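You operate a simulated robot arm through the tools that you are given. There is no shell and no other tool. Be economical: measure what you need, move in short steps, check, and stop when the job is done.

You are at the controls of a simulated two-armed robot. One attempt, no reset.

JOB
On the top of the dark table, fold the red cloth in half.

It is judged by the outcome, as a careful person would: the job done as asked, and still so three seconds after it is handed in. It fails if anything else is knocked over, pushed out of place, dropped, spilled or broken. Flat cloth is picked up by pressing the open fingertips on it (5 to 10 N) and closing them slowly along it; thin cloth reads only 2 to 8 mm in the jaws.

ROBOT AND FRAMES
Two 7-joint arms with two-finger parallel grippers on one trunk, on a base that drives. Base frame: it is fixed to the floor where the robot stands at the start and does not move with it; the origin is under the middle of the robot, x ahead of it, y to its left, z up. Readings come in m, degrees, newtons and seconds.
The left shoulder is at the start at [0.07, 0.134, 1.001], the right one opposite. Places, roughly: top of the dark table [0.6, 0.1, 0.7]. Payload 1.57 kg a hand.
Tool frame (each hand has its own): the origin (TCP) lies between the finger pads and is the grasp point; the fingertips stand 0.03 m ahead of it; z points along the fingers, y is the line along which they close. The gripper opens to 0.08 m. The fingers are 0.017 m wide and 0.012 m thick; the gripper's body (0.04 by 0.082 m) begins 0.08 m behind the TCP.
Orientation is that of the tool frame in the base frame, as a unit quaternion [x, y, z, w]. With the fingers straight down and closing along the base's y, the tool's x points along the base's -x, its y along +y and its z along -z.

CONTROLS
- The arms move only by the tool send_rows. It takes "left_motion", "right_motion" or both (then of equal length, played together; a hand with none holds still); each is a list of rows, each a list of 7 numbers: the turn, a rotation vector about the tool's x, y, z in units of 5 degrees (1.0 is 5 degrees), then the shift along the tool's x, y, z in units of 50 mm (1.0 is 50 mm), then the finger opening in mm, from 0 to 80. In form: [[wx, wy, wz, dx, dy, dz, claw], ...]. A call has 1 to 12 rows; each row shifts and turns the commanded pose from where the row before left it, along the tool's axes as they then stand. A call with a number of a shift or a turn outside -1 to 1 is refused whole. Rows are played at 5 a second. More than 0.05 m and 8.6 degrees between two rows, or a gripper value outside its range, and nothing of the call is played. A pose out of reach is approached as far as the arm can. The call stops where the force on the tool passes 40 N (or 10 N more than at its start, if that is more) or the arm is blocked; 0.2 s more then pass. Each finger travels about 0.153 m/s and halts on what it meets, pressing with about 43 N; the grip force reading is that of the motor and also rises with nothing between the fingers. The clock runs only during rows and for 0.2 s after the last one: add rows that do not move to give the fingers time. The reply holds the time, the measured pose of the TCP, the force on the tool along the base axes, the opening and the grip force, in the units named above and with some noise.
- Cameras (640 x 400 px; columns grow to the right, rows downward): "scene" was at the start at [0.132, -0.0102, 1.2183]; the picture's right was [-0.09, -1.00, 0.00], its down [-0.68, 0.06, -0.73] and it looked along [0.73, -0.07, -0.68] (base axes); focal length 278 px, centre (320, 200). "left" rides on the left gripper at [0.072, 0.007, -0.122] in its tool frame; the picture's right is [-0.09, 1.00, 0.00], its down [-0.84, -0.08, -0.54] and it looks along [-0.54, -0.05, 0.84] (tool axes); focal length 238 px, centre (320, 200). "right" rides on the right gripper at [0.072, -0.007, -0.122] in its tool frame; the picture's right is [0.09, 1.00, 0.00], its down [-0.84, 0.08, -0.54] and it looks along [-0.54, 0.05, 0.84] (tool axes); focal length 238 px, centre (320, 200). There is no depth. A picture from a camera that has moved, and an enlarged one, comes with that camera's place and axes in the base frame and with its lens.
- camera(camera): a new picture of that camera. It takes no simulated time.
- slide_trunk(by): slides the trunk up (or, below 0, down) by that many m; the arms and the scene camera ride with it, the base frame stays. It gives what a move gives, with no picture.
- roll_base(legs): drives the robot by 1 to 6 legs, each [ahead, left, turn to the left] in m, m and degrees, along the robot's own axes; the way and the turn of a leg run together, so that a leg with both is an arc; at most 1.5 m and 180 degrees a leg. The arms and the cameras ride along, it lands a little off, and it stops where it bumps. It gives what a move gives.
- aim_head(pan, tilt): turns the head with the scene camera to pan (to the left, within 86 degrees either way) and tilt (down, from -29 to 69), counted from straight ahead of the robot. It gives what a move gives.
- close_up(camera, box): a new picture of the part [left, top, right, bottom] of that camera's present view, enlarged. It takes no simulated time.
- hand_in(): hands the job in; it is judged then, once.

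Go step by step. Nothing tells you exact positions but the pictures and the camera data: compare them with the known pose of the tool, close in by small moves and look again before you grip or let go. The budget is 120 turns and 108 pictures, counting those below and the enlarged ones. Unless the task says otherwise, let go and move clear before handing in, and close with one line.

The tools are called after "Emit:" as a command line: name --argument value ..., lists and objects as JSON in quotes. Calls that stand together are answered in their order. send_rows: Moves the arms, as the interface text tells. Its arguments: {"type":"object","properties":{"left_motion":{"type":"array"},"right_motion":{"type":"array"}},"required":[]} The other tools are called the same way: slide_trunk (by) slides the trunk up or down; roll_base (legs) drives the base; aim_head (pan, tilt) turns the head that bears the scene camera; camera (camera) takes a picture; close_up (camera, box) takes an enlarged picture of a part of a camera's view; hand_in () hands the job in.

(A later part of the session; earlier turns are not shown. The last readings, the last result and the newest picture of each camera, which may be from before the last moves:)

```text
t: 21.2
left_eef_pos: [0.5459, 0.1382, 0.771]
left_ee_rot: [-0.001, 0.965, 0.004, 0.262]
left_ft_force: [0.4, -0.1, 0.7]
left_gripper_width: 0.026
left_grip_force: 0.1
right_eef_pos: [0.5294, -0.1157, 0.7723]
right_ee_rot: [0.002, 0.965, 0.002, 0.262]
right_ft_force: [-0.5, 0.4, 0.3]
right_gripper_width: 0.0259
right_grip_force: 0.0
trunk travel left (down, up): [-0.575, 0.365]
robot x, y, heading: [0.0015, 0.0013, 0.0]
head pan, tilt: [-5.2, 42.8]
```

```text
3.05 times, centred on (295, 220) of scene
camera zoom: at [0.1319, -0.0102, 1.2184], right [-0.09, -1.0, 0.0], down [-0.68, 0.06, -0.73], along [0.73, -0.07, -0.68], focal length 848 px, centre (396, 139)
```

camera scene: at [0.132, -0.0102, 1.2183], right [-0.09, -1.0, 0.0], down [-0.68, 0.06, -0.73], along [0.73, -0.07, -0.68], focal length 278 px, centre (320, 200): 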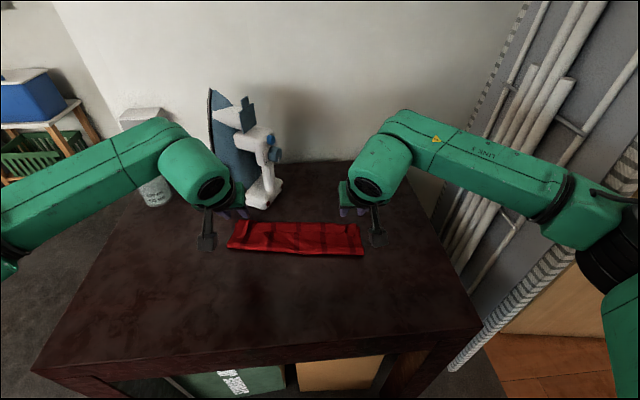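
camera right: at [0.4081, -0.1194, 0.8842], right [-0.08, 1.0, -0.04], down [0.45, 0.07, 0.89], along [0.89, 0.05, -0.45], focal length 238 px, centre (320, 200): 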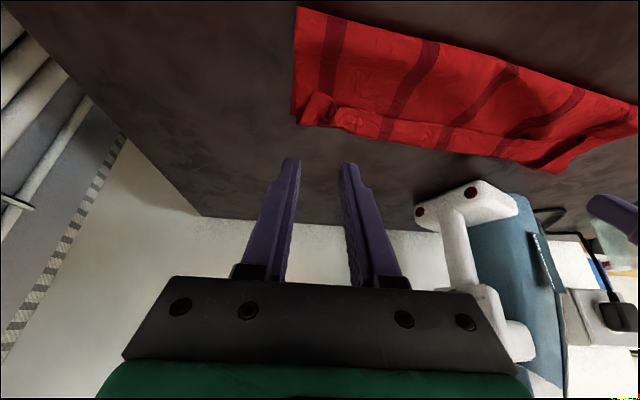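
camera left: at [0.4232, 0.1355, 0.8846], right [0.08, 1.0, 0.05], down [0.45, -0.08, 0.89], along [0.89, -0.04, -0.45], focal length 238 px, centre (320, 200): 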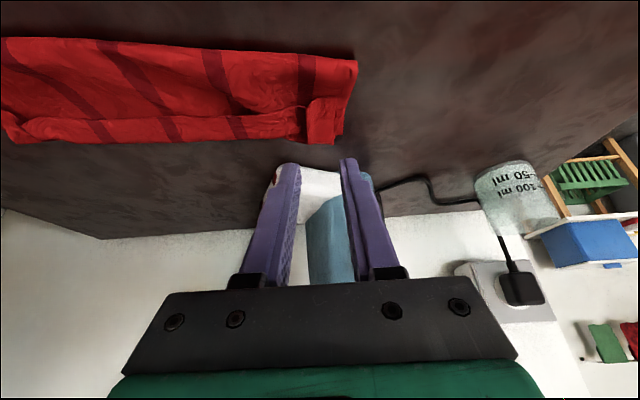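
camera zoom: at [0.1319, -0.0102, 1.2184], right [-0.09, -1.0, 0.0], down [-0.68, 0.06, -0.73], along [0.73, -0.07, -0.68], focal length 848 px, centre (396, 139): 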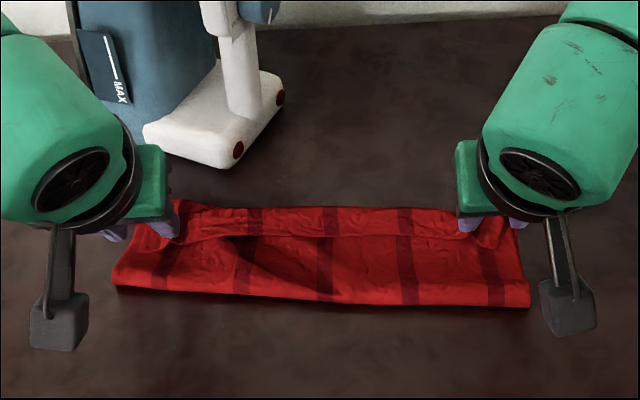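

The tips line up with the flap edges; both hands need to go about 9 mm inward so the fingers land on the flaps. Then I'll lower gently.

Emit:
send_rows --left_motion '[[0, 0, 0, 0, -0.2, 0, 24], [0, 0, 0, 0.03, 0, 0.052, 24], [0, 0, 0, 0.03, 0, 0.052, 24], [0, 0, 0, 0.03, 0, 0.052, 24], [0, 0, 0, 0, 0, 0, 24], [0, 0, 0, 0, 0, 0, 24]]' --right_motion '[[0, 0, 0, 0, 0.16, 0, 24], [0, 0, 0, 0.03, 0, 0.052, 24], [0, 0, 0, 0.03, 0, 0.052, 24], [0, 0, 0, 0.03, 0, 0.052, 24], [0, 0, 0, 0, 0, 0, 24], [0, 0, 0, 0, 0, 0, 24]]'

Emit:
close_up --camera "left" --box '[160, 50, 400, 200]'

Emit:
close_up --camera "right" --box '[220, 50, 460, 200]'

```text
t: 22.6
left_eef_pos: [0.5448, 0.1279, 0.7632]
left_ee_rot: [-0.001, 0.965, 0.005, 0.263]
left_ft_force: [-0.6, -0.3, 0.9]
left_gripper_width: 0.0241
left_grip_force: 0.1
right_eef_pos: [0.5294, -0.1066, 0.7646]
right_ee_rot: [0.002, 0.965, 0.001, 0.263]
right_ft_force: [0.0, 1.0, -0.2]
right_gripper_width: 0.0241
right_grip_force: 0.1
trunk travel left (down, up): [-0.575, 0.365]
robot x, y, heading: [0.0012, 0.0011, -0.0]
head pan, tilt: [-5.2, 42.8]
```

```text
2.67 times, centred on (280, 125) of left
camera zoom: at [0.4215, 0.1339, 0.8329], right [0.08, 1.0, 0.05], down [0.45, -0.08, 0.89], along [0.89, -0.04, -0.45], focal length 636 px, centre (427, 400)
```

zoom: 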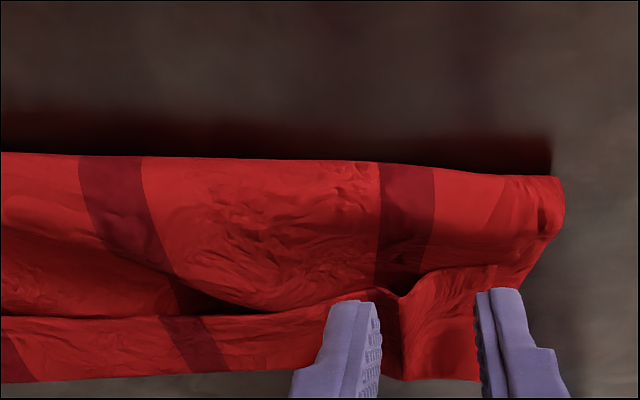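

```text
2.67 times, centred on (340, 125) of right
camera zoom: at [0.4066, -0.114, 0.8329], right [-0.08, 1.0, -0.04], down [0.45, 0.07, 0.89], along [0.89, 0.05, -0.45], focal length 636 px, centre (267, 400)
```

zoom: 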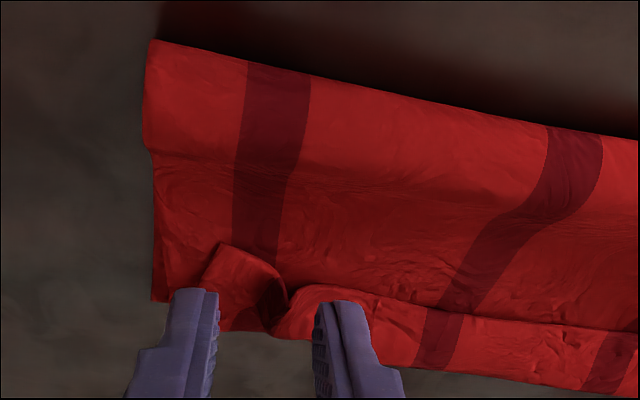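

Emit:
send_rows --left_motion '[[0, 0, 0, 0.015, 0, 0.026, 24], [0, 0, 0, 0.015, 0, 0.026, 24], [0, 0, 0, 0, 0, 0, 24], [0, 0, 0, 0, 0, 0, 24]]' --right_motion '[[0, 0, 0, 0.015, 0, 0.026, 24], [0, 0, 0, 0.015, 0, 0.026, 24], [0, 0, 0, 0, 0, 0, 24], [0, 0, 0, 0, 0, 0, 24]]'

```text
t: 23.6
left_eef_pos: [0.545, 0.128, 0.7594]
left_ee_rot: [-0.001, 0.965, 0.004, 0.262]
left_ft_force: [-0.5, -0.4, -0.4]
left_gripper_width: 0.024
left_grip_force: 0.0
right_eef_pos: [0.5299, -0.1079, 0.761]
right_ee_rot: [0.001, 0.965, 0.002, 0.264]
right_ft_force: [0.6, -0.4, -0.1]
right_gripper_width: 0.0241
right_grip_force: 0.0
trunk travel left (down, up): [-0.575, 0.365]
robot x, y, heading: [-0.0012, -0.0014, -0.1]
head pan, tilt: [-5.2, 42.8]
```

Emit:
send_rows --left_motion '[[0, 0, 0, 0.015, 0, 0.026, 24], [0, 0, 0, 0.01, 0, 0.017, 24], [0, 0, 0, 0, 0, 0, 24], [0, 0, 0, 0, 0, 0, 24]]' --right_motion '[[0, 0, 0, 0.015, 0, 0.026, 24], [0, 0, 0, 0.015, 0, 0.026, 24], [0, 0, 0, 0, 0, 0, 24], [0, 0, 0, 0, 0, 0, 24]]'

Emit:
close_up --camera "left" --box '[160, 50, 400, 200]'

Emit:
close_up --camera "right" --box '[220, 50, 460, 200]'

```text
t: 24.6
left_eef_pos: [0.5461, 0.1289, 0.7583]
left_ee_rot: [0.0, 0.965, 0.004, 0.262]
left_ft_force: [-0.7, 0.4, 0.8]
left_gripper_width: 0.024
left_grip_force: 0.1
right_eef_pos: [0.5297, -0.1079, 0.7589]
right_ee_rot: [0.001, 0.965, 0.002, 0.263]
right_ft_force: [-0.4, 0.4, -0.1]
right_gripper_width: 0.0243
right_grip_force: 0.1
trunk travel left (down, up): [-0.575, 0.365]
robot x, y, heading: [0.0015, -0.0044, -0.2]
head pan, tilt: [-5.2, 42.8]
```

```text
2.67 times, centred on (280, 125) of left
camera zoom: at [0.4215, 0.134, 0.8277], right [0.08, 1.0, 0.05], down [0.45, -0.08, 0.89], along [0.89, -0.04, -0.45], focal length 636 px, centre (427, 400)
```

zoom: 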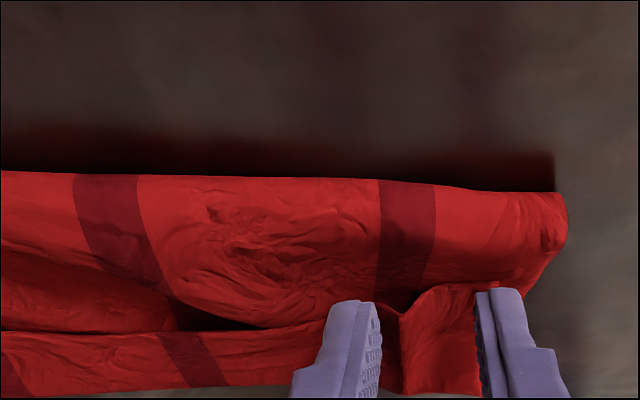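

```text
2.67 times, centred on (340, 125) of right
camera zoom: at [0.4065, -0.1143, 0.8269], right [-0.08, 1.0, -0.04], down [0.45, 0.07, 0.89], along [0.89, 0.05, -0.45], focal length 636 px, centre (267, 400)
```

zoom: 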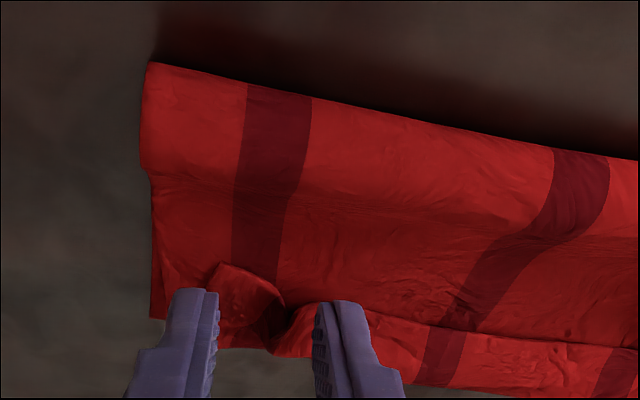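

The flaps already bulge up between the fingers, so I'll go 1 mm lower and close slowly.

Emit:
send_rows --left_motion '[[0, 0, 0, 0.01, 0, 0.017, 24], [0, 0, 0, 0, 0, 0, 20], [0, 0, 0, 0, 0, 0, 16], [0, 0, 0, 0, 0, 0, 12], [0, 0, 0, 0, 0, 0, 8], [0, 0, 0, 0, 0, 0, 4], [0, 0, 0, 0, 0, 0, 0], [0, 0, 0, 0, 0, 0, 0], [0, 0, 0, 0, 0, 0, 0]]' --right_motion '[[0, 0, 0, 0.01, 0, 0.017, 24], [0, 0, 0, 0, 0, 0, 20], [0, 0, 0, 0, 0, 0, 16], [0, 0, 0, 0, 0, 0, 12], [0, 0, 0, 0, 0, 0, 8], [0, 0, 0, 0, 0, 0, 4], [0, 0, 0, 0, 0, 0, 0], [0, 0, 0, 0, 0, 0, 0], [0, 0, 0, 0, 0, 0, 0]]'

Emit:
close_up --camera "left" --box '[160, 50, 400, 200]'

Emit:
close_up --camera "right" --box '[220, 50, 460, 200]'

```text
t: 26.6
left_eef_pos: [0.5463, 0.1277, 0.7571]
left_ee_rot: [-0.001, 0.965, 0.004, 0.262]
left_ft_force: [0.0, -0.8, -0.3]
left_gripper_width: 0.0015
left_grip_force: 23.6
right_eef_pos: [0.5293, -0.1101, 0.758]
right_ee_rot: [0.001, 0.965, 0.003, 0.263]
right_ft_force: [0.7, 2.5, 0.3]
right_gripper_width: 0.0014
right_grip_force: 23.3
trunk travel left (down, up): [-0.575, 0.365]
robot x, y, heading: [0.0004, 0.0022, 0.1]
head pan, tilt: [-5.2, 42.8]
```

```text
2.67 times, centred on (280, 125) of left
camera zoom: at [0.4215, 0.1338, 0.8269], right [0.08, 1.0, 0.05], down [0.45, -0.08, 0.89], along [0.89, -0.04, -0.45], focal length 636 px, centre (427, 400)
```

zoom: 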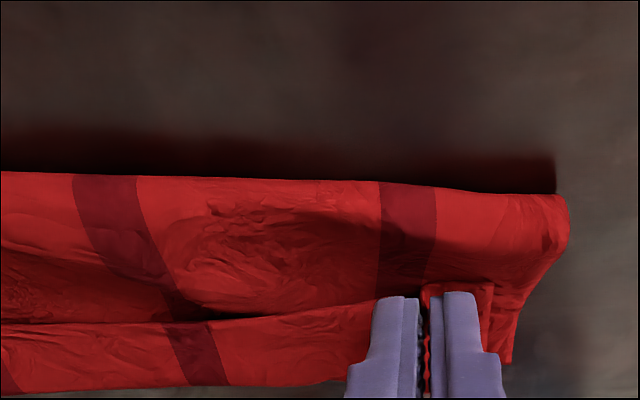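

```text
2.67 times, centred on (340, 125) of right
camera zoom: at [0.4065, -0.1142, 0.8259], right [-0.08, 1.0, -0.04], down [0.45, 0.07, 0.89], along [0.89, 0.05, -0.45], focal length 636 px, centre (267, 400)
```

zoom: 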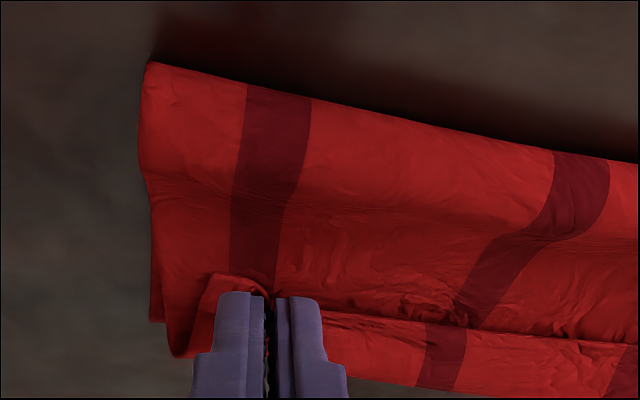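

Both seem to hold the flap only. I'll lift 30 mm straight up to check.

Emit:
send_rows --left_motion '[[0, 0, 0, -0.1, 0, -0.173, 0], [0, 0, 0, -0.1, 0, -0.173, 0], [0, 0, 0, -0.1, 0, -0.173, 0], [0, 0, 0, -0.1, 0, -0.173, 0], [0, 0, 0, 0, 0, 0, 0]]' --right_motion '[[0, 0, 0, -0.1, 0, -0.173, 0], [0, 0, 0, -0.1, 0, -0.173, 0], [0, 0, 0, -0.1, 0, -0.173, 0], [0, 0, 0, -0.1, 0, -0.173, 0], [0, 0, 0, 0, 0, 0, 0]]'

Emit:
camera --camera "left"

Emit:
camera --camera "right"

Emit:
close_up --camera "scene" --box '[190, 170, 400, 270]'

```text
t: 27.8
left_eef_pos: [0.5443, 0.1292, 0.7959]
left_ee_rot: [0.0, 0.965, 0.004, 0.262]
left_ft_force: [-0.3, -1.7, 0.5]
left_gripper_width: 0.0015
left_grip_force: 23.8
right_eef_pos: [0.5298, -0.1078, 0.7976]
right_ee_rot: [0.002, 0.965, 0.002, 0.263]
right_ft_force: [0.2, 1.4, -0.2]
right_gripper_width: 0.0011
right_grip_force: 23.2
trunk travel left (down, up): [-0.575, 0.365]
robot x, y, heading: [0.002, 0.0016, -0.2]
head pan, tilt: [-5.2, 42.8]
```

```text
64 pictures are left
camera left: at [0.4213, 0.134, 0.8664], right [0.08, 1.0, 0.05], down [0.45, -0.08, 0.89], along [0.89, -0.04, -0.45], focal length 238 px, centre (320, 200)
```

left: 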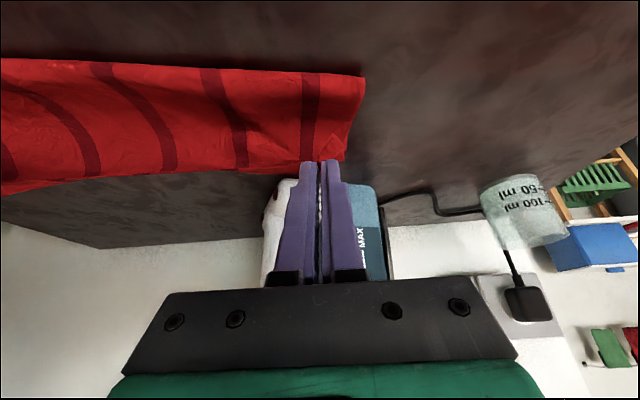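

```text
63 pictures are left
camera right: at [0.4062, -0.114, 0.8658], right [-0.08, 1.0, -0.04], down [0.45, 0.07, 0.89], along [0.89, 0.05, -0.45], focal length 238 px, centre (320, 200)
```

right: 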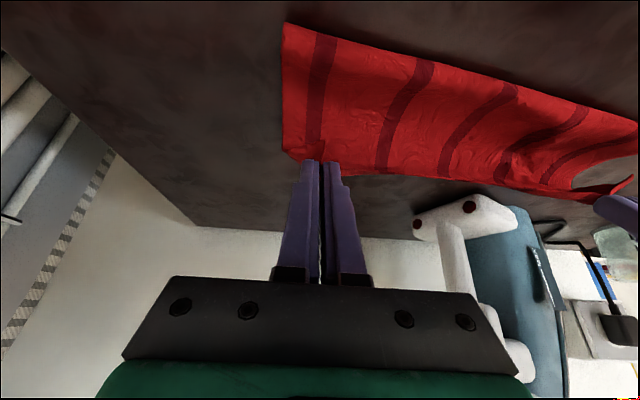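

```text
3.05 times, centred on (295, 220) of scene
camera zoom: at [0.1324, -0.0102, 1.2183], right [-0.09, -1.0, 0.0], down [-0.68, 0.06, -0.73], along [0.73, -0.07, -0.68], focal length 848 px, centre (396, 139)
```

zoom: 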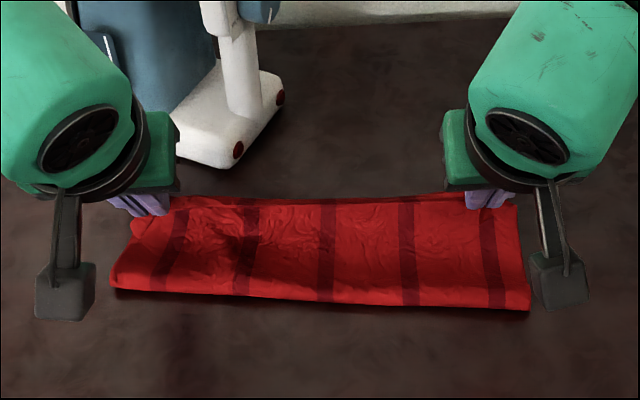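

The cuff has come undone and the edge is held right at the fingertips. I'll partly straighten the hands and carry the edge forward and down to the far edge (x≈0.585).

Emit:
send_rows --left_motion '[[0, 1, 0, 0, 0, 0, 0], [0, 1, 0, 0, 0, 0, 0], [0, 1, 0, 0, 0, 0, 0], [0, 0, 0, -0.187, 0, 0.154, 0], [0, 0, 0, -0.187, 0, 0.154, 0], [0, 0, 0, -0.187, 0, 0.154, 0], [0, 0, 0, -0.187, 0, 0.154, 0], [0, 0, 0, 0, 0, 0, 0], [0, 0, 0, 0, 0, 0, 0]]' --right_motion '[[0, 1, 0, 0, 0, 0, 0], [0, 1, 0, 0, 0, 0, 0], [0, 1, 0, 0, 0, 0, 0], [0, 0, 0, -0.194, 0, 0.166, 0], [0, 0, 0, -0.194, 0, 0.166, 0], [0, 0, 0, -0.194, 0, 0.166, 0], [0, 0, 0, -0.194, 0, 0.166, 0], [0, 0, 0, 0, 0, 0, 0], [0, 0, 0, 0, 0, 0, 0]]'

Emit:
close_up --camera "scene" --box '[190, 90, 400, 270]'

Emit:
camera --camera "left"

Emit:
camera --camera "right"

```text
t: 29.8
left_eef_pos: [0.5892, 0.1282, 0.7761]
left_ee_rot: [-0.001, 0.991, 0.005, 0.133]
left_ft_force: [-0.5, -1.5, -0.2]
left_gripper_width: 0.0015
left_grip_force: 23.2
right_eef_pos: [0.576, -0.1086, 0.7753]
right_ee_rot: [0.002, 0.991, 0.002, 0.136]
right_ft_force: [-0.3, 1.4, 0.3]
right_gripper_width: 0.0014
right_grip_force: 23.2
trunk travel left (down, up): [-0.575, 0.365]
robot x, y, heading: [0.0004, 0.0001, 0.0]
head pan, tilt: [-5.2, 42.8]
```

```text
2.22 times, centred on (295, 180) of scene
camera zoom: at [0.1324, -0.0102, 1.2183], right [-0.09, -1.0, 0.0], down [-0.68, 0.06, -0.73], along [0.73, -0.07, -0.68], focal length 618 px, centre (376, 244)
```

zoom: 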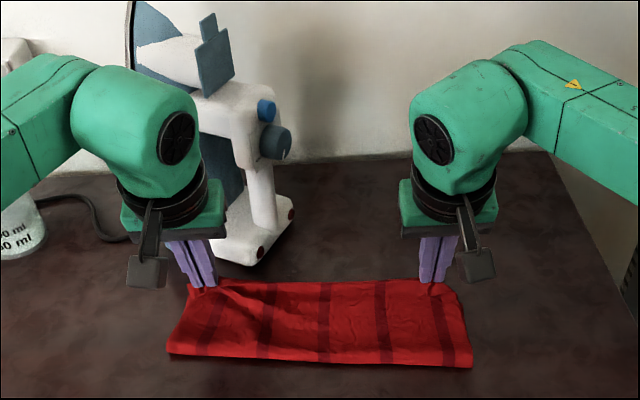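

```text
60 pictures are left
camera left: at [0.4875, 0.1337, 0.8763], right [0.09, 1.0, 0.03], down [0.66, -0.08, 0.74], along [0.74, -0.04, -0.67], focal length 238 px, centre (320, 200)
```

left: 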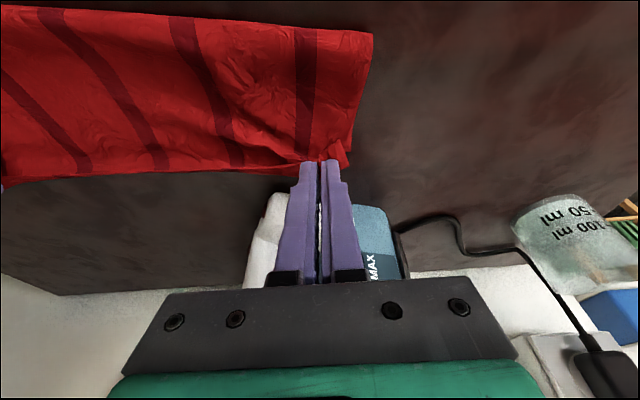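

```text
59 pictures are left
camera right: at [0.4747, -0.1147, 0.8729], right [-0.09, 1.0, -0.02], down [0.66, 0.07, 0.75], along [0.74, 0.05, -0.67], focal length 238 px, centre (320, 200)
```

right: 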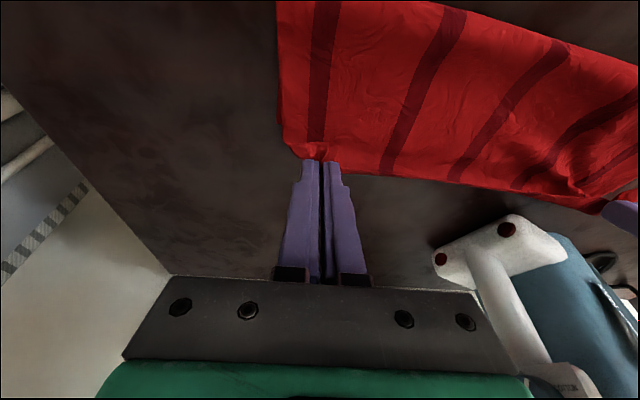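

The sheet now lies neatly over to the far edge. I'll lower 10 mm, open, and withdraw up and back.

Emit:
send_rows --left_motion '[[0, 0, 0, 0.026, 0, 0.097, 0], [0, 0, 0, 0.026, 0, 0.097, 0], [0, 0, 0, 0, 0, 0, 0], [0, 0, 0, 0, 0, 0, 14], [0, 0, 0, 0, 0, 0, 14], [0, 0, 0, 0, 0, 0, 14], [0, 0, 0, 0, 0, -0.3, 14], [0, 0, 0, 0, 0, -0.6, 14], [0, 0, 0, 0, 0, -0.6, 14], [0, 0, 0, 0, 0, 0, 14]]' --right_motion '[[0, 0, 0, 0.026, 0, 0.097, 0], [0, 0, 0, 0.026, 0, 0.097, 0], [0, 0, 0, 0, 0, 0, 0], [0, 0, 0, 0, 0, 0, 14], [0, 0, 0, 0, 0, 0, 14], [0, 0, 0, 0, 0, 0, 14], [0, 0, 0, 0, 0, -0.3, 14], [0, 0, 0, 0, 0, -0.6, 14], [0, 0, 0, 0, 0, -0.6, 14], [0, 0, 0, 0, 0, 0, 14]]'

Emit:
close_up --camera "scene" --box '[190, 170, 400, 270]'

Emit:
camera --camera "left"

Emit:
camera --camera "right"

```text
t: 32.0
left_eef_pos: [0.5702, 0.1284, 0.8393]
left_ee_rot: [-0.002, 0.991, 0.005, 0.134]
left_ft_force: [0.6, 0.8, -0.7]
left_gripper_width: 0.0142
left_grip_force: 0.2
right_eef_pos: [0.5571, -0.1087, 0.8369]
right_ee_rot: [0.001, 0.991, 0.002, 0.135]
right_ft_force: [-0.1, -0.6, -0.3]
right_gripper_width: 0.0139
right_grip_force: 0.1
trunk travel left (down, up): [-0.575, 0.365]
robot x, y, heading: [0.0025, 0.0015, -0.0]
head pan, tilt: [-5.2, 42.8]
```

```text
3.05 times, centred on (295, 220) of scene
camera zoom: at [0.133, -0.0101, 1.2182], right [-0.09, -1.0, 0.0], down [-0.68, 0.06, -0.73], along [0.73, -0.07, -0.68], focal length 848 px, centre (396, 139)
```

zoom: 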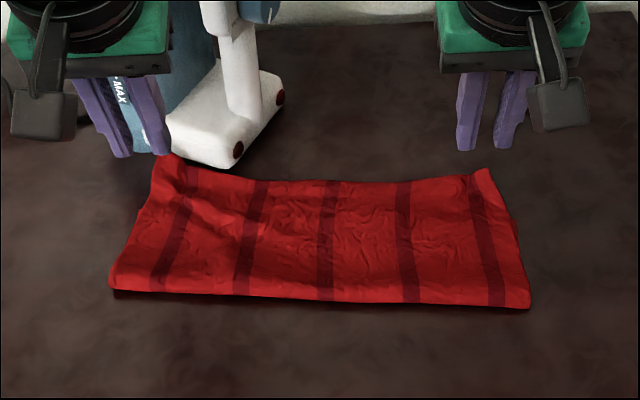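

```text
57 pictures are left
camera left: at [0.4677, 0.1333, 0.939], right [0.09, 1.0, 0.03], down [0.66, -0.08, 0.74], along [0.74, -0.04, -0.67], focal length 238 px, centre (320, 200)
```

left: 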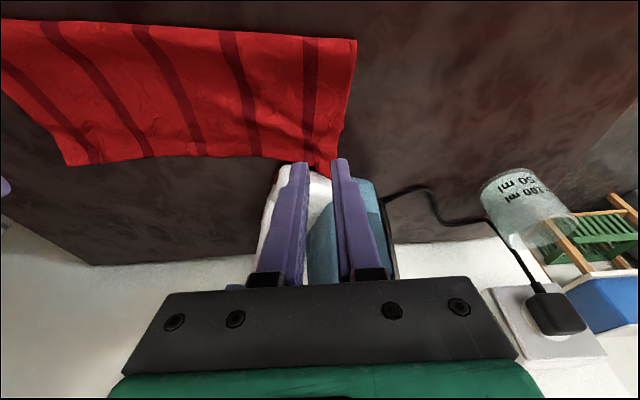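

```text
56 pictures are left
camera right: at [0.4548, -0.1153, 0.936], right [-0.09, 1.0, -0.02], down [0.66, 0.07, 0.75], along [0.74, 0.05, -0.67], focal length 238 px, centre (320, 200)
```

right: 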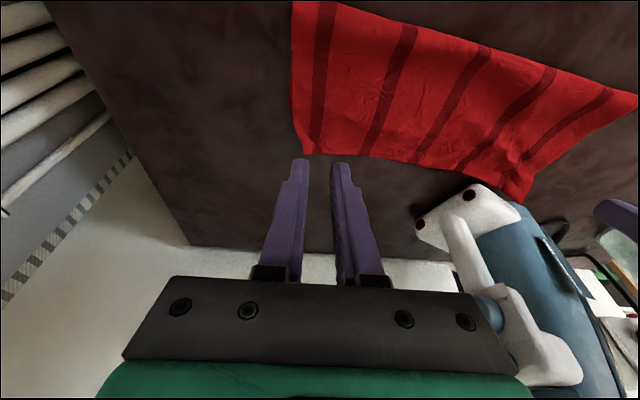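

The cuff is gone, but the top edge now seems to overshoot the lower edge by about 2 cm, especially at the left corner. I'll raise the hands out of the way and measure.

Emit:
send_rows --left_motion '[[0, 0, 0, 0, 0.5, -0.8, 14], [0, 0, 0, 0.5, 0.5, -0.6, 14], [0, 0, 0, 0.8, 0.5, 0, 14], [0, 0, 0, 0.8, 0.5, 0, 14], [0, 0, 0, 0, 0, 0, 14]]' --right_motion '[[0, 0, 0, 0, -0.5, -0.8, 14], [0, 0, 0, 0.5, -0.5, -0.6, 14], [0, 0, 0, 0.8, -0.5, 0, 14], [0, 0, 0, 0.8, -0.5, 0, 14], [0, 0, 0, 0, 0, 0, 14]]'

Emit:
close_up --camera "scene" --box '[210, 190, 390, 280]'

Emit:
camera --camera "left"

Emit:
camera --camera "right"

```text
t: 33.2
left_eef_pos: [0.4505, 0.2273, 0.8779]
left_ee_rot: [-0.002, 0.991, 0.005, 0.133]
left_ft_force: [0.2, 0.8, 0.3]
left_gripper_width: 0.014
left_grip_force: 0.0
right_eef_pos: [0.439, -0.2092, 0.8756]
right_ee_rot: [0.002, 0.991, 0.002, 0.133]
right_ft_force: [0.3, -0.3, 0.2]
right_gripper_width: 0.014
right_grip_force: 0.1
trunk travel left (down, up): [-0.575, 0.365]
robot x, y, heading: [0.0002, 0.001, -0.0]
head pan, tilt: [-5.2, 42.8]
```

```text
3.56 times, centred on (300, 235) of scene
camera zoom: at [0.1341, -0.0102, 1.2181], right [-0.09, -1.0, 0.0], down [-0.68, 0.06, -0.73], along [0.73, -0.07, -0.68], focal length 989 px, centre (391, 76)
```

zoom: 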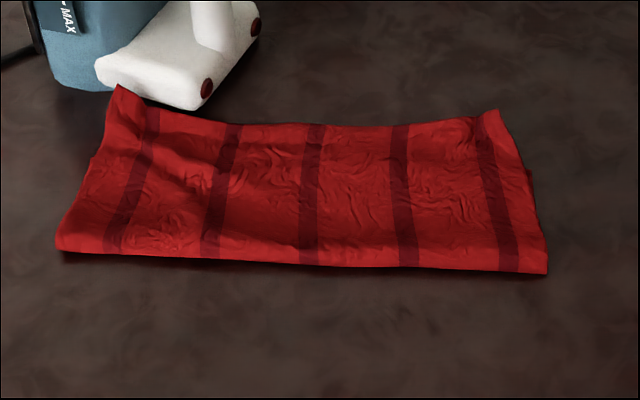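

```text
54 pictures are left
camera left: at [0.3487, 0.2323, 0.9782], right [0.09, 1.0, 0.03], down [0.66, -0.08, 0.74], along [0.74, -0.04, -0.67], focal length 238 px, centre (320, 200)
```

left: 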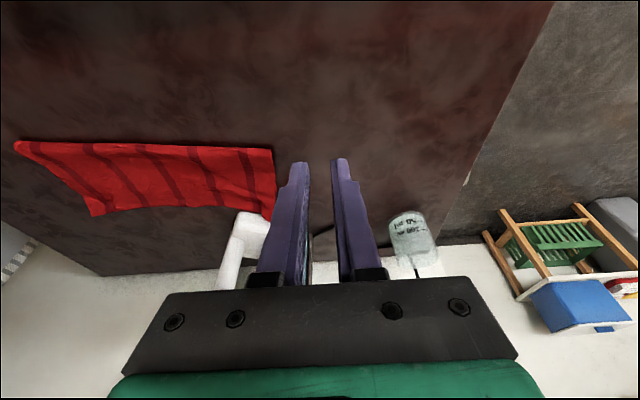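

```text
53 pictures are left
camera right: at [0.3366, -0.2153, 0.9747], right [-0.09, 1.0, -0.02], down [0.66, 0.07, 0.75], along [0.74, 0.05, -0.67], focal length 238 px, centre (320, 200)
```

right: 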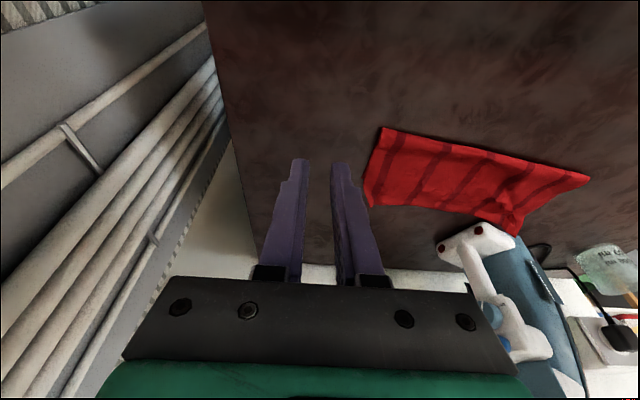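

Measured: the lower layer is only about 8.5 cm deep and the top layer overshoots by about 5 cm, so the fold must roll back about 2.5 cm. The overhang is a single layer on the table; I'll grip it there, with the orientation already right so it won't curl, roll the fold back and lay it again loosely.

Emit:
send_rows --left_motion '[[0, 0, 0, -0.525, -0.448, 0.467, 26], [0, 0, 0, -0.525, -0.448, 0.467, 26], [0, 0, 0, -0.525, -0.448, 0.467, 26], [0, 0, 0, -0.525, -0.448, 0.467, 26], [0, 0, 0, -0.525, -0.448, 0.467, 26], [0, 0, 0, 0, 0, 0, 26], [0, 0, 0, 0, 0, 0, 26]]' --right_motion '[[0, 0, 0, -0.495, 0.405, 0.449, 26], [0, 0, 0, -0.495, 0.405, 0.449, 26], [0, 0, 0, -0.495, 0.405, 0.449, 26], [0, 0, 0, -0.495, 0.405, 0.449, 26], [0, 0, 0, -0.495, 0.405, 0.449, 26], [0, 0, 0, 0, 0, 0, 26], [0, 0, 0, 0, 0, 0, 26]]'

Emit:
close_up --camera "left" --box '[120, 0, 440, 220]'

Emit:
close_up --camera "right" --box '[200, 0, 520, 220]'

```text
t: 34.8
left_eef_pos: [0.6062, 0.1173, 0.7995]
left_ee_rot: [-0.001, 0.991, 0.004, 0.134]
left_ft_force: [0.2, 0.9, -0.8]
left_gripper_width: 0.026
left_grip_force: 0.2
right_eef_pos: [0.5856, -0.1079, 0.8019]
right_ee_rot: [0.002, 0.991, 0.001, 0.135]
right_ft_force: [-0.7, -0.6, 0.8]
right_gripper_width: 0.026
right_grip_force: 0.1
trunk travel left (down, up): [-0.575, 0.365]
robot x, y, heading: [-0.0002, -0.0014, -0.0]
head pan, tilt: [-5.2, 42.8]
```

```text
1.82 times, centred on (280, 110) of left
camera zoom: at [0.5052, 0.1221, 0.8992], right [0.09, 1.0, 0.03], down [0.66, -0.08, 0.74], along [0.74, -0.04, -0.67], focal length 433 px, centre (393, 364)
```

zoom: 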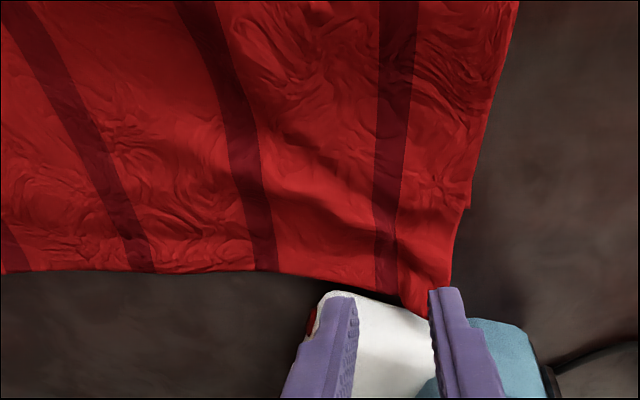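

```text
1.82 times, centred on (360, 110) of right
camera zoom: at [0.4848, -0.1138, 0.9005], right [-0.09, 1.0, -0.02], down [0.66, 0.07, 0.75], along [0.74, 0.05, -0.67], focal length 433 px, centre (247, 364)
```

zoom: 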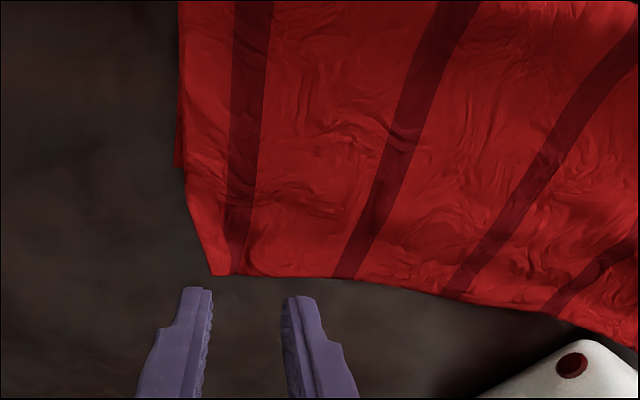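

The numbers confirm it: single-layer zones are x 0.60–0.65 on the left and 0.565–0.613 on the right, and the fingers are over them. I'll descend to near contact.

Emit:
send_rows --left_motion '[[0, 0, 0, 0.1, 0, 0.367, 26], [0, 0, 0, 0.1, 0, 0.367, 26], [0, 0, 0, 0.013, 0, 0.048, 26], [0, 0, 0, 0.008, 0, 0.03, 26], [0, 0, 0, 0, 0, 0, 26], [0, 0, 0, 0, 0, 0, 26]]' --right_motion '[[0, 0, 0, 0.106, 0, 0.386, 26], [0, 0, 0, 0.106, 0, 0.386, 26], [0, 0, 0, 0.013, 0, 0.048, 26], [0, 0, 0, 0.008, 0, 0.03, 26], [0, 0, 0, 0, 0, 0, 26], [0, 0, 0, 0, 0, 0, 26]]'

```text
t: 36.2
left_eef_pos: [0.6069, 0.117, 0.7577]
left_ee_rot: [-0.001, 0.991, 0.005, 0.134]
left_ft_force: [0.4, -0.2, 0.3]
left_gripper_width: 0.0263
left_grip_force: 0.1
right_eef_pos: [0.5867, -0.106, 0.7581]
right_ee_rot: [0.001, 0.991, 0.002, 0.135]
right_ft_force: [-0.1, 0.6, 0.8]
right_gripper_width: 0.026
right_grip_force: 0.1
trunk travel left (down, up): [-0.575, 0.365]
robot x, y, heading: [-0.0026, -0.0007, 0.2]
head pan, tilt: [-5.2, 42.8]
```

Emit:
send_rows --left_motion '[[0, 0, 0, 0.01, 0, 0.037, 26], [0, 0, 0, 0.01, 0, 0.037, 26], [0, 0, 0, 0, 0, 0, 26], [0, 0, 0, 0, 0, 0, 26]]' --right_motion '[[0, 0, 0, 0.01, 0, 0.037, 26], [0, 0, 0, 0.01, 0, 0.037, 26], [0, 0, 0, 0, 0, 0, 26], [0, 0, 0, 0, 0, 0, 26]]'

```text
t: 37.2
left_eef_pos: [0.6071, 0.1163, 0.7539]
left_ee_rot: [-0.002, 0.991, 0.004, 0.134]
left_ft_force: [-0.5, 0.5, -0.3]
left_gripper_width: 0.0262
left_grip_force: 0.1
right_eef_pos: [0.5868, -0.1068, 0.7553]
right_ee_rot: [0.001, 0.991, 0.001, 0.135]
right_ft_force: [0.1, 0.6, 0.3]
right_gripper_width: 0.026
right_grip_force: 0.2
trunk travel left (down, up): [-0.575, 0.365]
robot x, y, heading: [-0.0036, 0.0004, -0.1]
head pan, tilt: [-5.2, 42.8]
```

Emit:
send_rows --left_motion '[[0, 0, 0, 0.005, 0, 0.018, 26], [0, 0, 0, 0, 0, 0, 26], [0, 0, 0, 0, 0, 0, 26]]' --right_motion '[[0, 0, 0, 0.01, 0, 0.037, 26], [0, 0, 0, 0, 0, 0, 26], [0, 0, 0, 0, 0, 0, 26]]'

```text
t: 38.0
left_eef_pos: [0.6075, 0.1171, 0.7529]
left_ee_rot: [-0.001, 0.991, 0.005, 0.134]
left_ft_force: [-0.4, 0.0, 0.8]
left_gripper_width: 0.0261
left_grip_force: 0.0
right_eef_pos: [0.5857, -0.1074, 0.7526]
right_ee_rot: [0.002, 0.991, 0.002, 0.135]
right_ft_force: [0.0, -1.1, 0.3]
right_gripper_width: 0.0259
right_grip_force: 0.1
trunk travel left (down, up): [-0.575, 0.365]
robot x, y, heading: [-0.0008, -0.002, 0.2]
head pan, tilt: [-5.2, 42.8]
```

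Emit:
send_rows --left_motion '[[0, 0, 0, 0.003, 0, 0.014, 26], [0, 0, 0, 0, 0, 0, 26], [0, 0, 0, 0, 0, 0, 26]]' --right_motion '[[0, 0, 0, 0.003, 0, 0.014, 26], [0, 0, 0, 0, 0, 0, 26], [0, 0, 0, 0, 0, 0, 26]]'

```text
t: 38.8
left_eef_pos: [0.6079, 0.1168, 0.7523]
left_ee_rot: [-0.001, 0.991, 0.004, 0.135]
left_ft_force: [-0.2, -0.1, 0.7]
left_gripper_width: 0.0263
left_grip_force: 0.0
right_eef_pos: [0.5856, -0.1069, 0.7526]
right_ee_rot: [0.001, 0.991, 0.002, 0.135]
right_ft_force: [0.5, -0.3, 3.3]
right_gripper_width: 0.026
right_grip_force: 0.0
trunk travel left (down, up): [-0.575, 0.365]
robot x, y, heading: [-0.0022, 0.0003, 0.1]
head pan, tilt: [-5.2, 42.8]
```

The right hand has just touched (3 N); I'll ease both down a touch more and close slowly.

Emit:
send_rows --left_motion '[[0, 0, 0, 0.004, 0, 0.018, 26], [0, 0, 0, 0, 0, 0, 26], [0, 0, 0, 0, 0, 0, 22], [0, 0, 0, 0, 0, 0, 18], [0, 0, 0, 0, 0, 0, 14], [0, 0, 0, 0, 0, 0, 10], [0, 0, 0, 0, 0, 0, 6], [0, 0, 0, 0, 0, 0, 3], [0, 0, 0, 0, 0, 0, 0], [0, 0, 0, 0, 0, 0, 0], [0, 0, 0, 0, 0, 0, 0]]' --right_motion '[[0, 0, 0, 0.001, 0, 0.006, 26], [0, 0, 0, 0, 0, 0, 26], [0, 0, 0, 0, 0, 0, 22], [0, 0, 0, 0, 0, 0, 18], [0, 0, 0, 0, 0, 0, 14], [0, 0, 0, 0, 0, 0, 10], [0, 0, 0, 0, 0, 0, 6], [0, 0, 0, 0, 0, 0, 3], [0, 0, 0, 0, 0, 0, 0], [0, 0, 0, 0, 0, 0, 0], [0, 0, 0, 0, 0, 0, 0]]'

Emit:
close_up --camera "left" --box '[120, 0, 440, 220]'

Emit:
close_up --camera "right" --box '[200, 0, 520, 220]'

```text
t: 41.2
left_eef_pos: [0.6065, 0.1163, 0.7518]
left_ee_rot: [-0.002, 0.991, 0.005, 0.135]
left_ft_force: [1.3, -1.7, 2.8]
left_gripper_width: 0.0017
left_grip_force: 23.4
right_eef_pos: [0.5845, -0.1072, 0.7523]
right_ee_rot: [0.001, 0.991, 0.002, 0.136]
right_ft_force: [-0.2, 1.1, 5.8]
right_gripper_width: 0.0019
right_grip_force: 23.7
trunk travel left (down, up): [-0.575, 0.365]
robot x, y, heading: [0.0008, -0.0003, 0.2]
head pan, tilt: [-5.2, 42.8]
```

```text
1.82 times, centred on (280, 110) of left
camera zoom: at [0.5045, 0.1218, 0.8524], right [0.09, 1.0, 0.03], down [0.66, -0.08, 0.75], along [0.74, -0.04, -0.67], focal length 433 px, centre (393, 364)
```

zoom: 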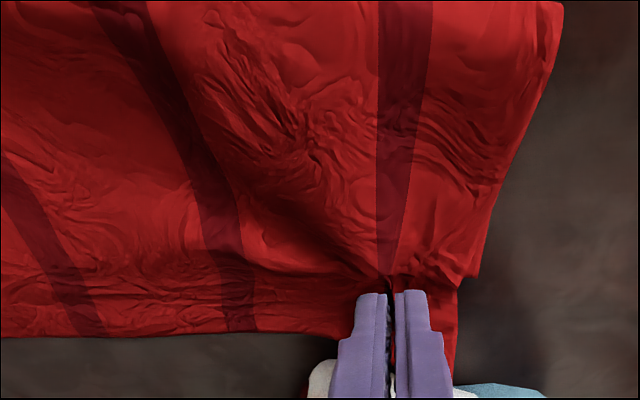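

```text
1.82 times, centred on (360, 110) of right
camera zoom: at [0.4833, -0.1134, 0.8505], right [-0.09, 1.0, -0.02], down [0.66, 0.07, 0.75], along [0.75, 0.05, -0.66], focal length 433 px, centre (247, 364)
```

zoom: 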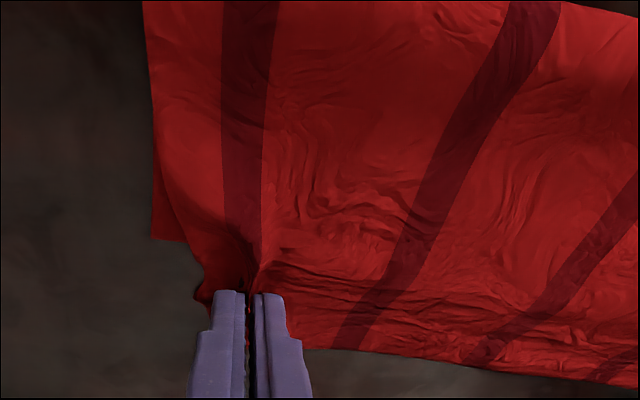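

Single layers are gripped by both hands. I'll lift and bring the edge back toward the robot so the fold rolls back.

Emit:
send_rows --left_motion '[[0, 0, 0, 0.087, 0, -0.439, 0], [0, 0, 0, 0.087, 0, -0.439, 0], [0, 0, 0, 0.087, 0, -0.439, 0], [0, 0, 0, 0.496, 0, -0.084, 0], [0, 0, 0, 0.496, 0, -0.084, 0], [0, 0, 0, 0.496, 0, -0.084, 0], [0, 0, 0, 0.496, 0, -0.084, 0], [0, 0, 0, 0, 0, 0, 0]]' --right_motion '[[0, 0, 0, 0.087, 0, -0.439, 0], [0, 0, 0, 0.087, 0, -0.439, 0], [0, 0, 0, 0.087, 0, -0.439, 0], [0, 0, 0, 0.496, 0, -0.084, 0], [0, 0, 0, 0.496, 0, -0.084, 0], [0, 0, 0, 0.496, 0, -0.084, 0], [0, 0, 0, 0.496, 0, -0.084, 0], [0, 0, 0, 0, 0, 0, 0]]'

Emit:
close_up --camera "scene" --box '[190, 140, 400, 290]'

Emit:
camera --camera "left"

Emit:
camera --camera "right"

```text
t: 43.0
left_eef_pos: [0.4763, 0.1171, 0.8014]
left_ee_rot: [-0.001, 0.991, 0.005, 0.134]
left_ft_force: [-0.5, -2.0, -0.9]
left_gripper_width: 0.0014
left_grip_force: 23.7
right_eef_pos: [0.4546, -0.1056, 0.8023]
right_ee_rot: [0.001, 0.991, 0.002, 0.134]
right_ft_force: [-0.1, 2.4, -0.3]
right_gripper_width: 0.0017
right_grip_force: 23.7
trunk travel left (down, up): [-0.575, 0.365]
robot x, y, heading: [0.0007, -0.0006, 0.2]
head pan, tilt: [-5.2, 42.8]
```

```text
2.67 times, centred on (295, 215) of scene
camera zoom: at [0.1329, -0.0102, 1.2182], right [-0.09, -1.0, 0.0], down [-0.68, 0.06, -0.73], along [0.73, -0.07, -0.68], focal length 742 px, centre (387, 160)
```

zoom: 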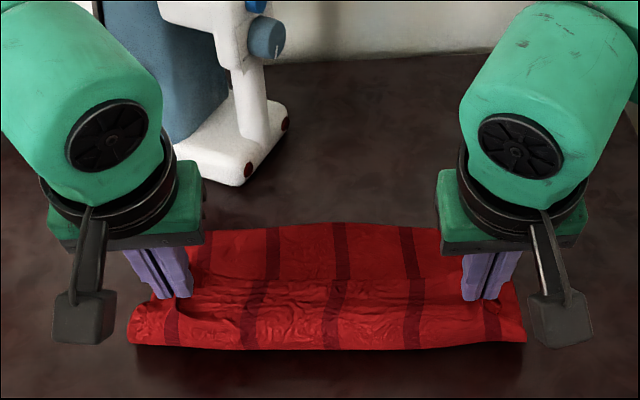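

```text
47 pictures are left
camera left: at [0.3756, 0.1219, 0.9013], right [0.08, 1.0, 0.03], down [0.66, -0.08, 0.74], along [0.74, -0.04, -0.67], focal length 238 px, centre (320, 200)
```

left: 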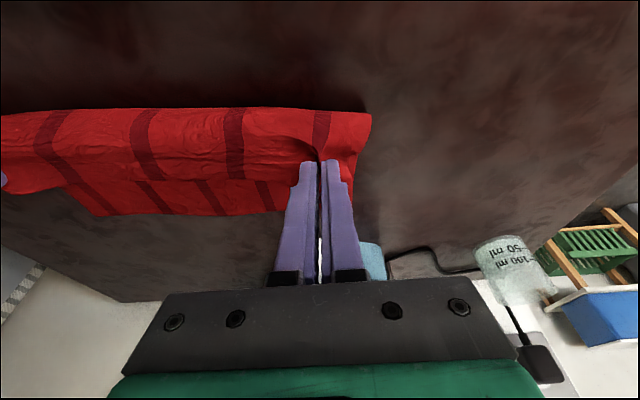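

```text
46 pictures are left
camera right: at [0.3542, -0.113, 0.8991], right [-0.09, 1.0, -0.02], down [0.66, 0.07, 0.75], along [0.74, 0.05, -0.67], focal length 238 px, centre (320, 200)
```

right: 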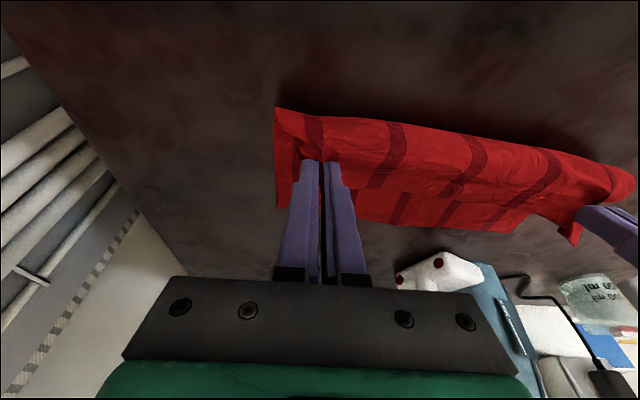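

The fold has rolled back to x≈0.45 and the lower layer's far edge lies at x≈0.57–0.59. Now I'll carry the edge forward loosely and low.

Emit:
send_rows --left_motion '[[0, 0, 0, -0.365, 0, 0.1, 0], [0, 0, 0, -0.365, 0, 0.1, 0], [0, 0, 0, -0.365, 0, 0.1, 0], [0, 0, 0, -0.365, 0, 0.1, 0], [0, 0, 0, 0.053, 0, 0.193, 0], [0, 0, 0, 0.053, 0, 0.193, 0], [0, 0, 0, 0, 0, 0, 0]]' --right_motion '[[0, 0, 0, -0.45, 0, 0.123, 0], [0, 0, 0, -0.45, 0, 0.123, 0], [0, 0, 0, -0.45, 0, 0.123, 0], [0, 0, 0, -0.45, 0, 0.123, 0], [0, 0, 0, 0.053, 0, 0.193, 0], [0, 0, 0, 0.053, 0, 0.193, 0], [0, 0, 0, 0, 0, 0, 0]]'

Emit:
close_up --camera "scene" --box '[190, 140, 400, 290]'

Emit:
camera --camera "left"

Emit:
camera --camera "right"

```text
t: 44.6
left_eef_pos: [0.553, 0.117, 0.7808]
left_ee_rot: [-0.001, 0.991, 0.005, 0.134]
left_ft_force: [-0.2, -1.2, -0.4]
left_gripper_width: 0.0018
left_grip_force: 23.6
right_eef_pos: [0.5497, -0.106, 0.7811]
right_ee_rot: [0.002, 0.991, 0.002, 0.135]
right_ft_force: [-1.8, 0.5, -1.2]
right_gripper_width: 0.0018
right_grip_force: 23.1
trunk travel left (down, up): [-0.575, 0.365]
robot x, y, heading: [-0.0032, 0.0046, -0.0]
head pan, tilt: [-5.2, 42.8]
```

```text
2.67 times, centred on (295, 215) of scene
camera zoom: at [0.132, -0.0102, 1.2184], right [-0.09, -1.0, 0.0], down [-0.68, 0.06, -0.73], along [0.73, -0.07, -0.68], focal length 742 px, centre (387, 160)
```

zoom: 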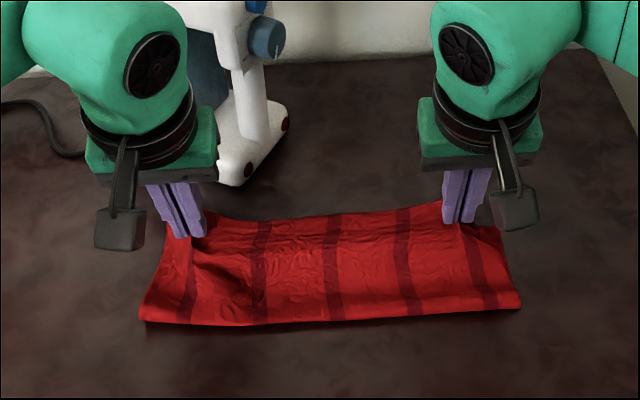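

```text
44 pictures are left
camera left: at [0.4511, 0.1219, 0.8816], right [0.09, 1.0, 0.03], down [0.66, -0.08, 0.74], along [0.74, -0.04, -0.67], focal length 238 px, centre (320, 200)
```

left: 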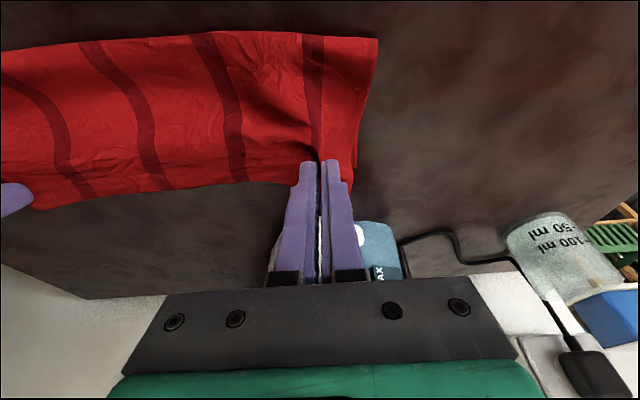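

```text
43 pictures are left
camera right: at [0.4479, -0.1135, 0.8791], right [-0.09, 1.0, -0.02], down [0.66, 0.07, 0.75], along [0.74, 0.05, -0.67], focal length 238 px, centre (320, 200)
```

right: 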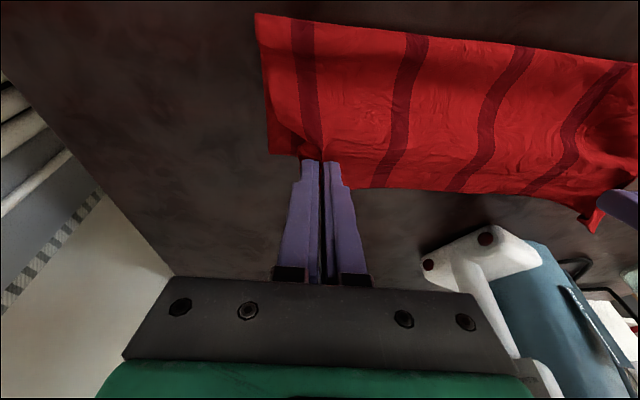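

The fold is at x≈0.485 with the edges matching. I'll draw back 12 mm while lowering, release and rise straight up.

Emit:
send_rows --left_motion '[[0, 0, 0, 0.169, 0, 0.161, 0], [0, 0, 0, 0.169, 0, 0.161, 0], [0, 0, 0, 0, 0, 0, 0], [0, 0, 0, 0, 0, 0, 8], [0, 0, 0, 0, 0, 0, 16], [0, 0, 0, 0, 0, 0, 24], [0, 0, 0, 0, 0, 0, 24], [0, 0, 0, -0.05, 0, -0.19, 24], [0, 0, 0, -0.1, 0, -0.38, 24], [0, 0, 0, -0.1, 0, -0.5, 24], [0, 0, 0, 0, 0, -0.8, 24], [0, 0, 0, 0, 0, 0, 24]]' --right_motion '[[0, 0, 0, 0.169, 0, 0.161, 0], [0, 0, 0, 0.169, 0, 0.161, 0], [0, 0, 0, 0, 0, 0, 0], [0, 0, 0, 0, 0, 0, 8], [0, 0, 0, 0, 0, 0, 16], [0, 0, 0, 0, 0, 0, 24], [0, 0, 0, 0, 0, 0, 24], [0, 0, 0, -0.05, 0, -0.19, 24], [0, 0, 0, -0.1, 0, -0.38, 24], [0, 0, 0, -0.1, 0, -0.5, 24], [0, 0, 0, 0, 0, -0.8, 24], [0, 0, 0, 0, 0, 0, 24]]'

Emit:
close_up --camera "scene" --box '[210, 180, 390, 280]'

Emit:
camera --camera "left"

Emit:
camera --camera "right"

```text
t: 47.2
left_eef_pos: [0.529, 0.1159, 0.8535]
left_ee_rot: [-0.002, 0.991, 0.005, 0.133]
left_ft_force: [-0.3, 0.8, 0.3]
left_gripper_width: 0.0241
left_grip_force: 0.1
right_eef_pos: [0.5246, -0.1067, 0.854]
right_ee_rot: [0.002, 0.991, 0.002, 0.135]
right_ft_force: [-0.2, -0.9, 0.0]
right_gripper_width: 0.0238
right_grip_force: 0.1
trunk travel left (down, up): [-0.575, 0.365]
robot x, y, heading: [0.0046, -0.0003, -0.3]
head pan, tilt: [-5.2, 42.8]
```

```text
3.56 times, centred on (300, 230) of scene
camera zoom: at [0.1334, -0.0102, 1.2181], right [-0.09, -1.0, 0.0], down [-0.68, 0.06, -0.73], along [0.73, -0.07, -0.68], focal length 989 px, centre (391, 93)
```

zoom: 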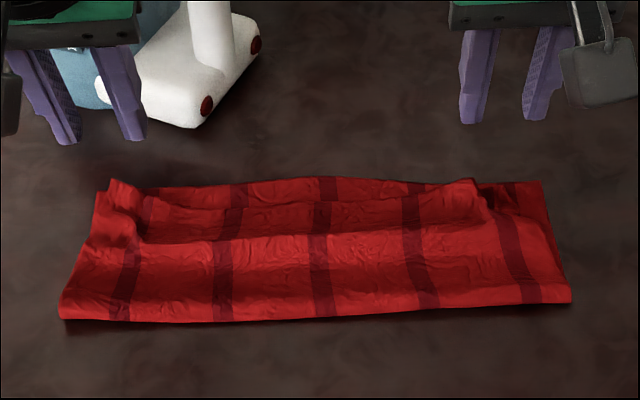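

```text
41 pictures are left
camera left: at [0.4275, 0.1212, 0.9544], right [0.09, 1.0, 0.03], down [0.66, -0.08, 0.74], along [0.74, -0.04, -0.67], focal length 238 px, centre (320, 200)
```

left: 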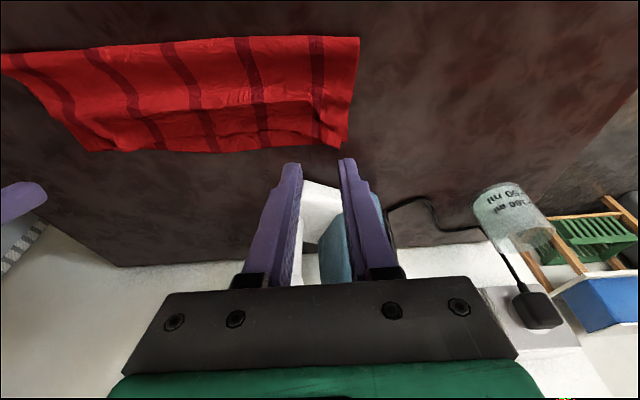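

```text
40 pictures are left
camera right: at [0.4239, -0.1139, 0.9526], right [-0.09, 1.0, -0.02], down [0.66, 0.07, 0.75], along [0.74, 0.05, -0.67], focal length 238 px, centre (320, 200)
```

right: 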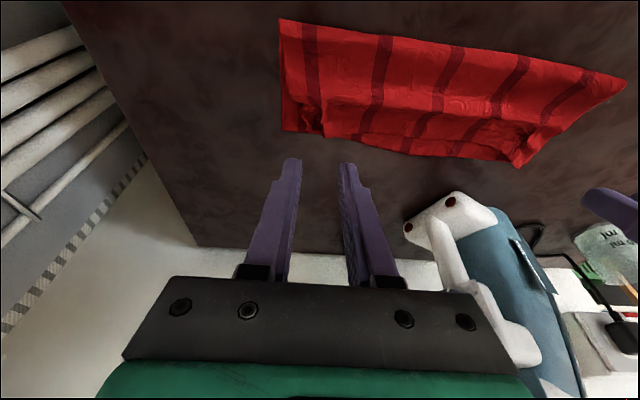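

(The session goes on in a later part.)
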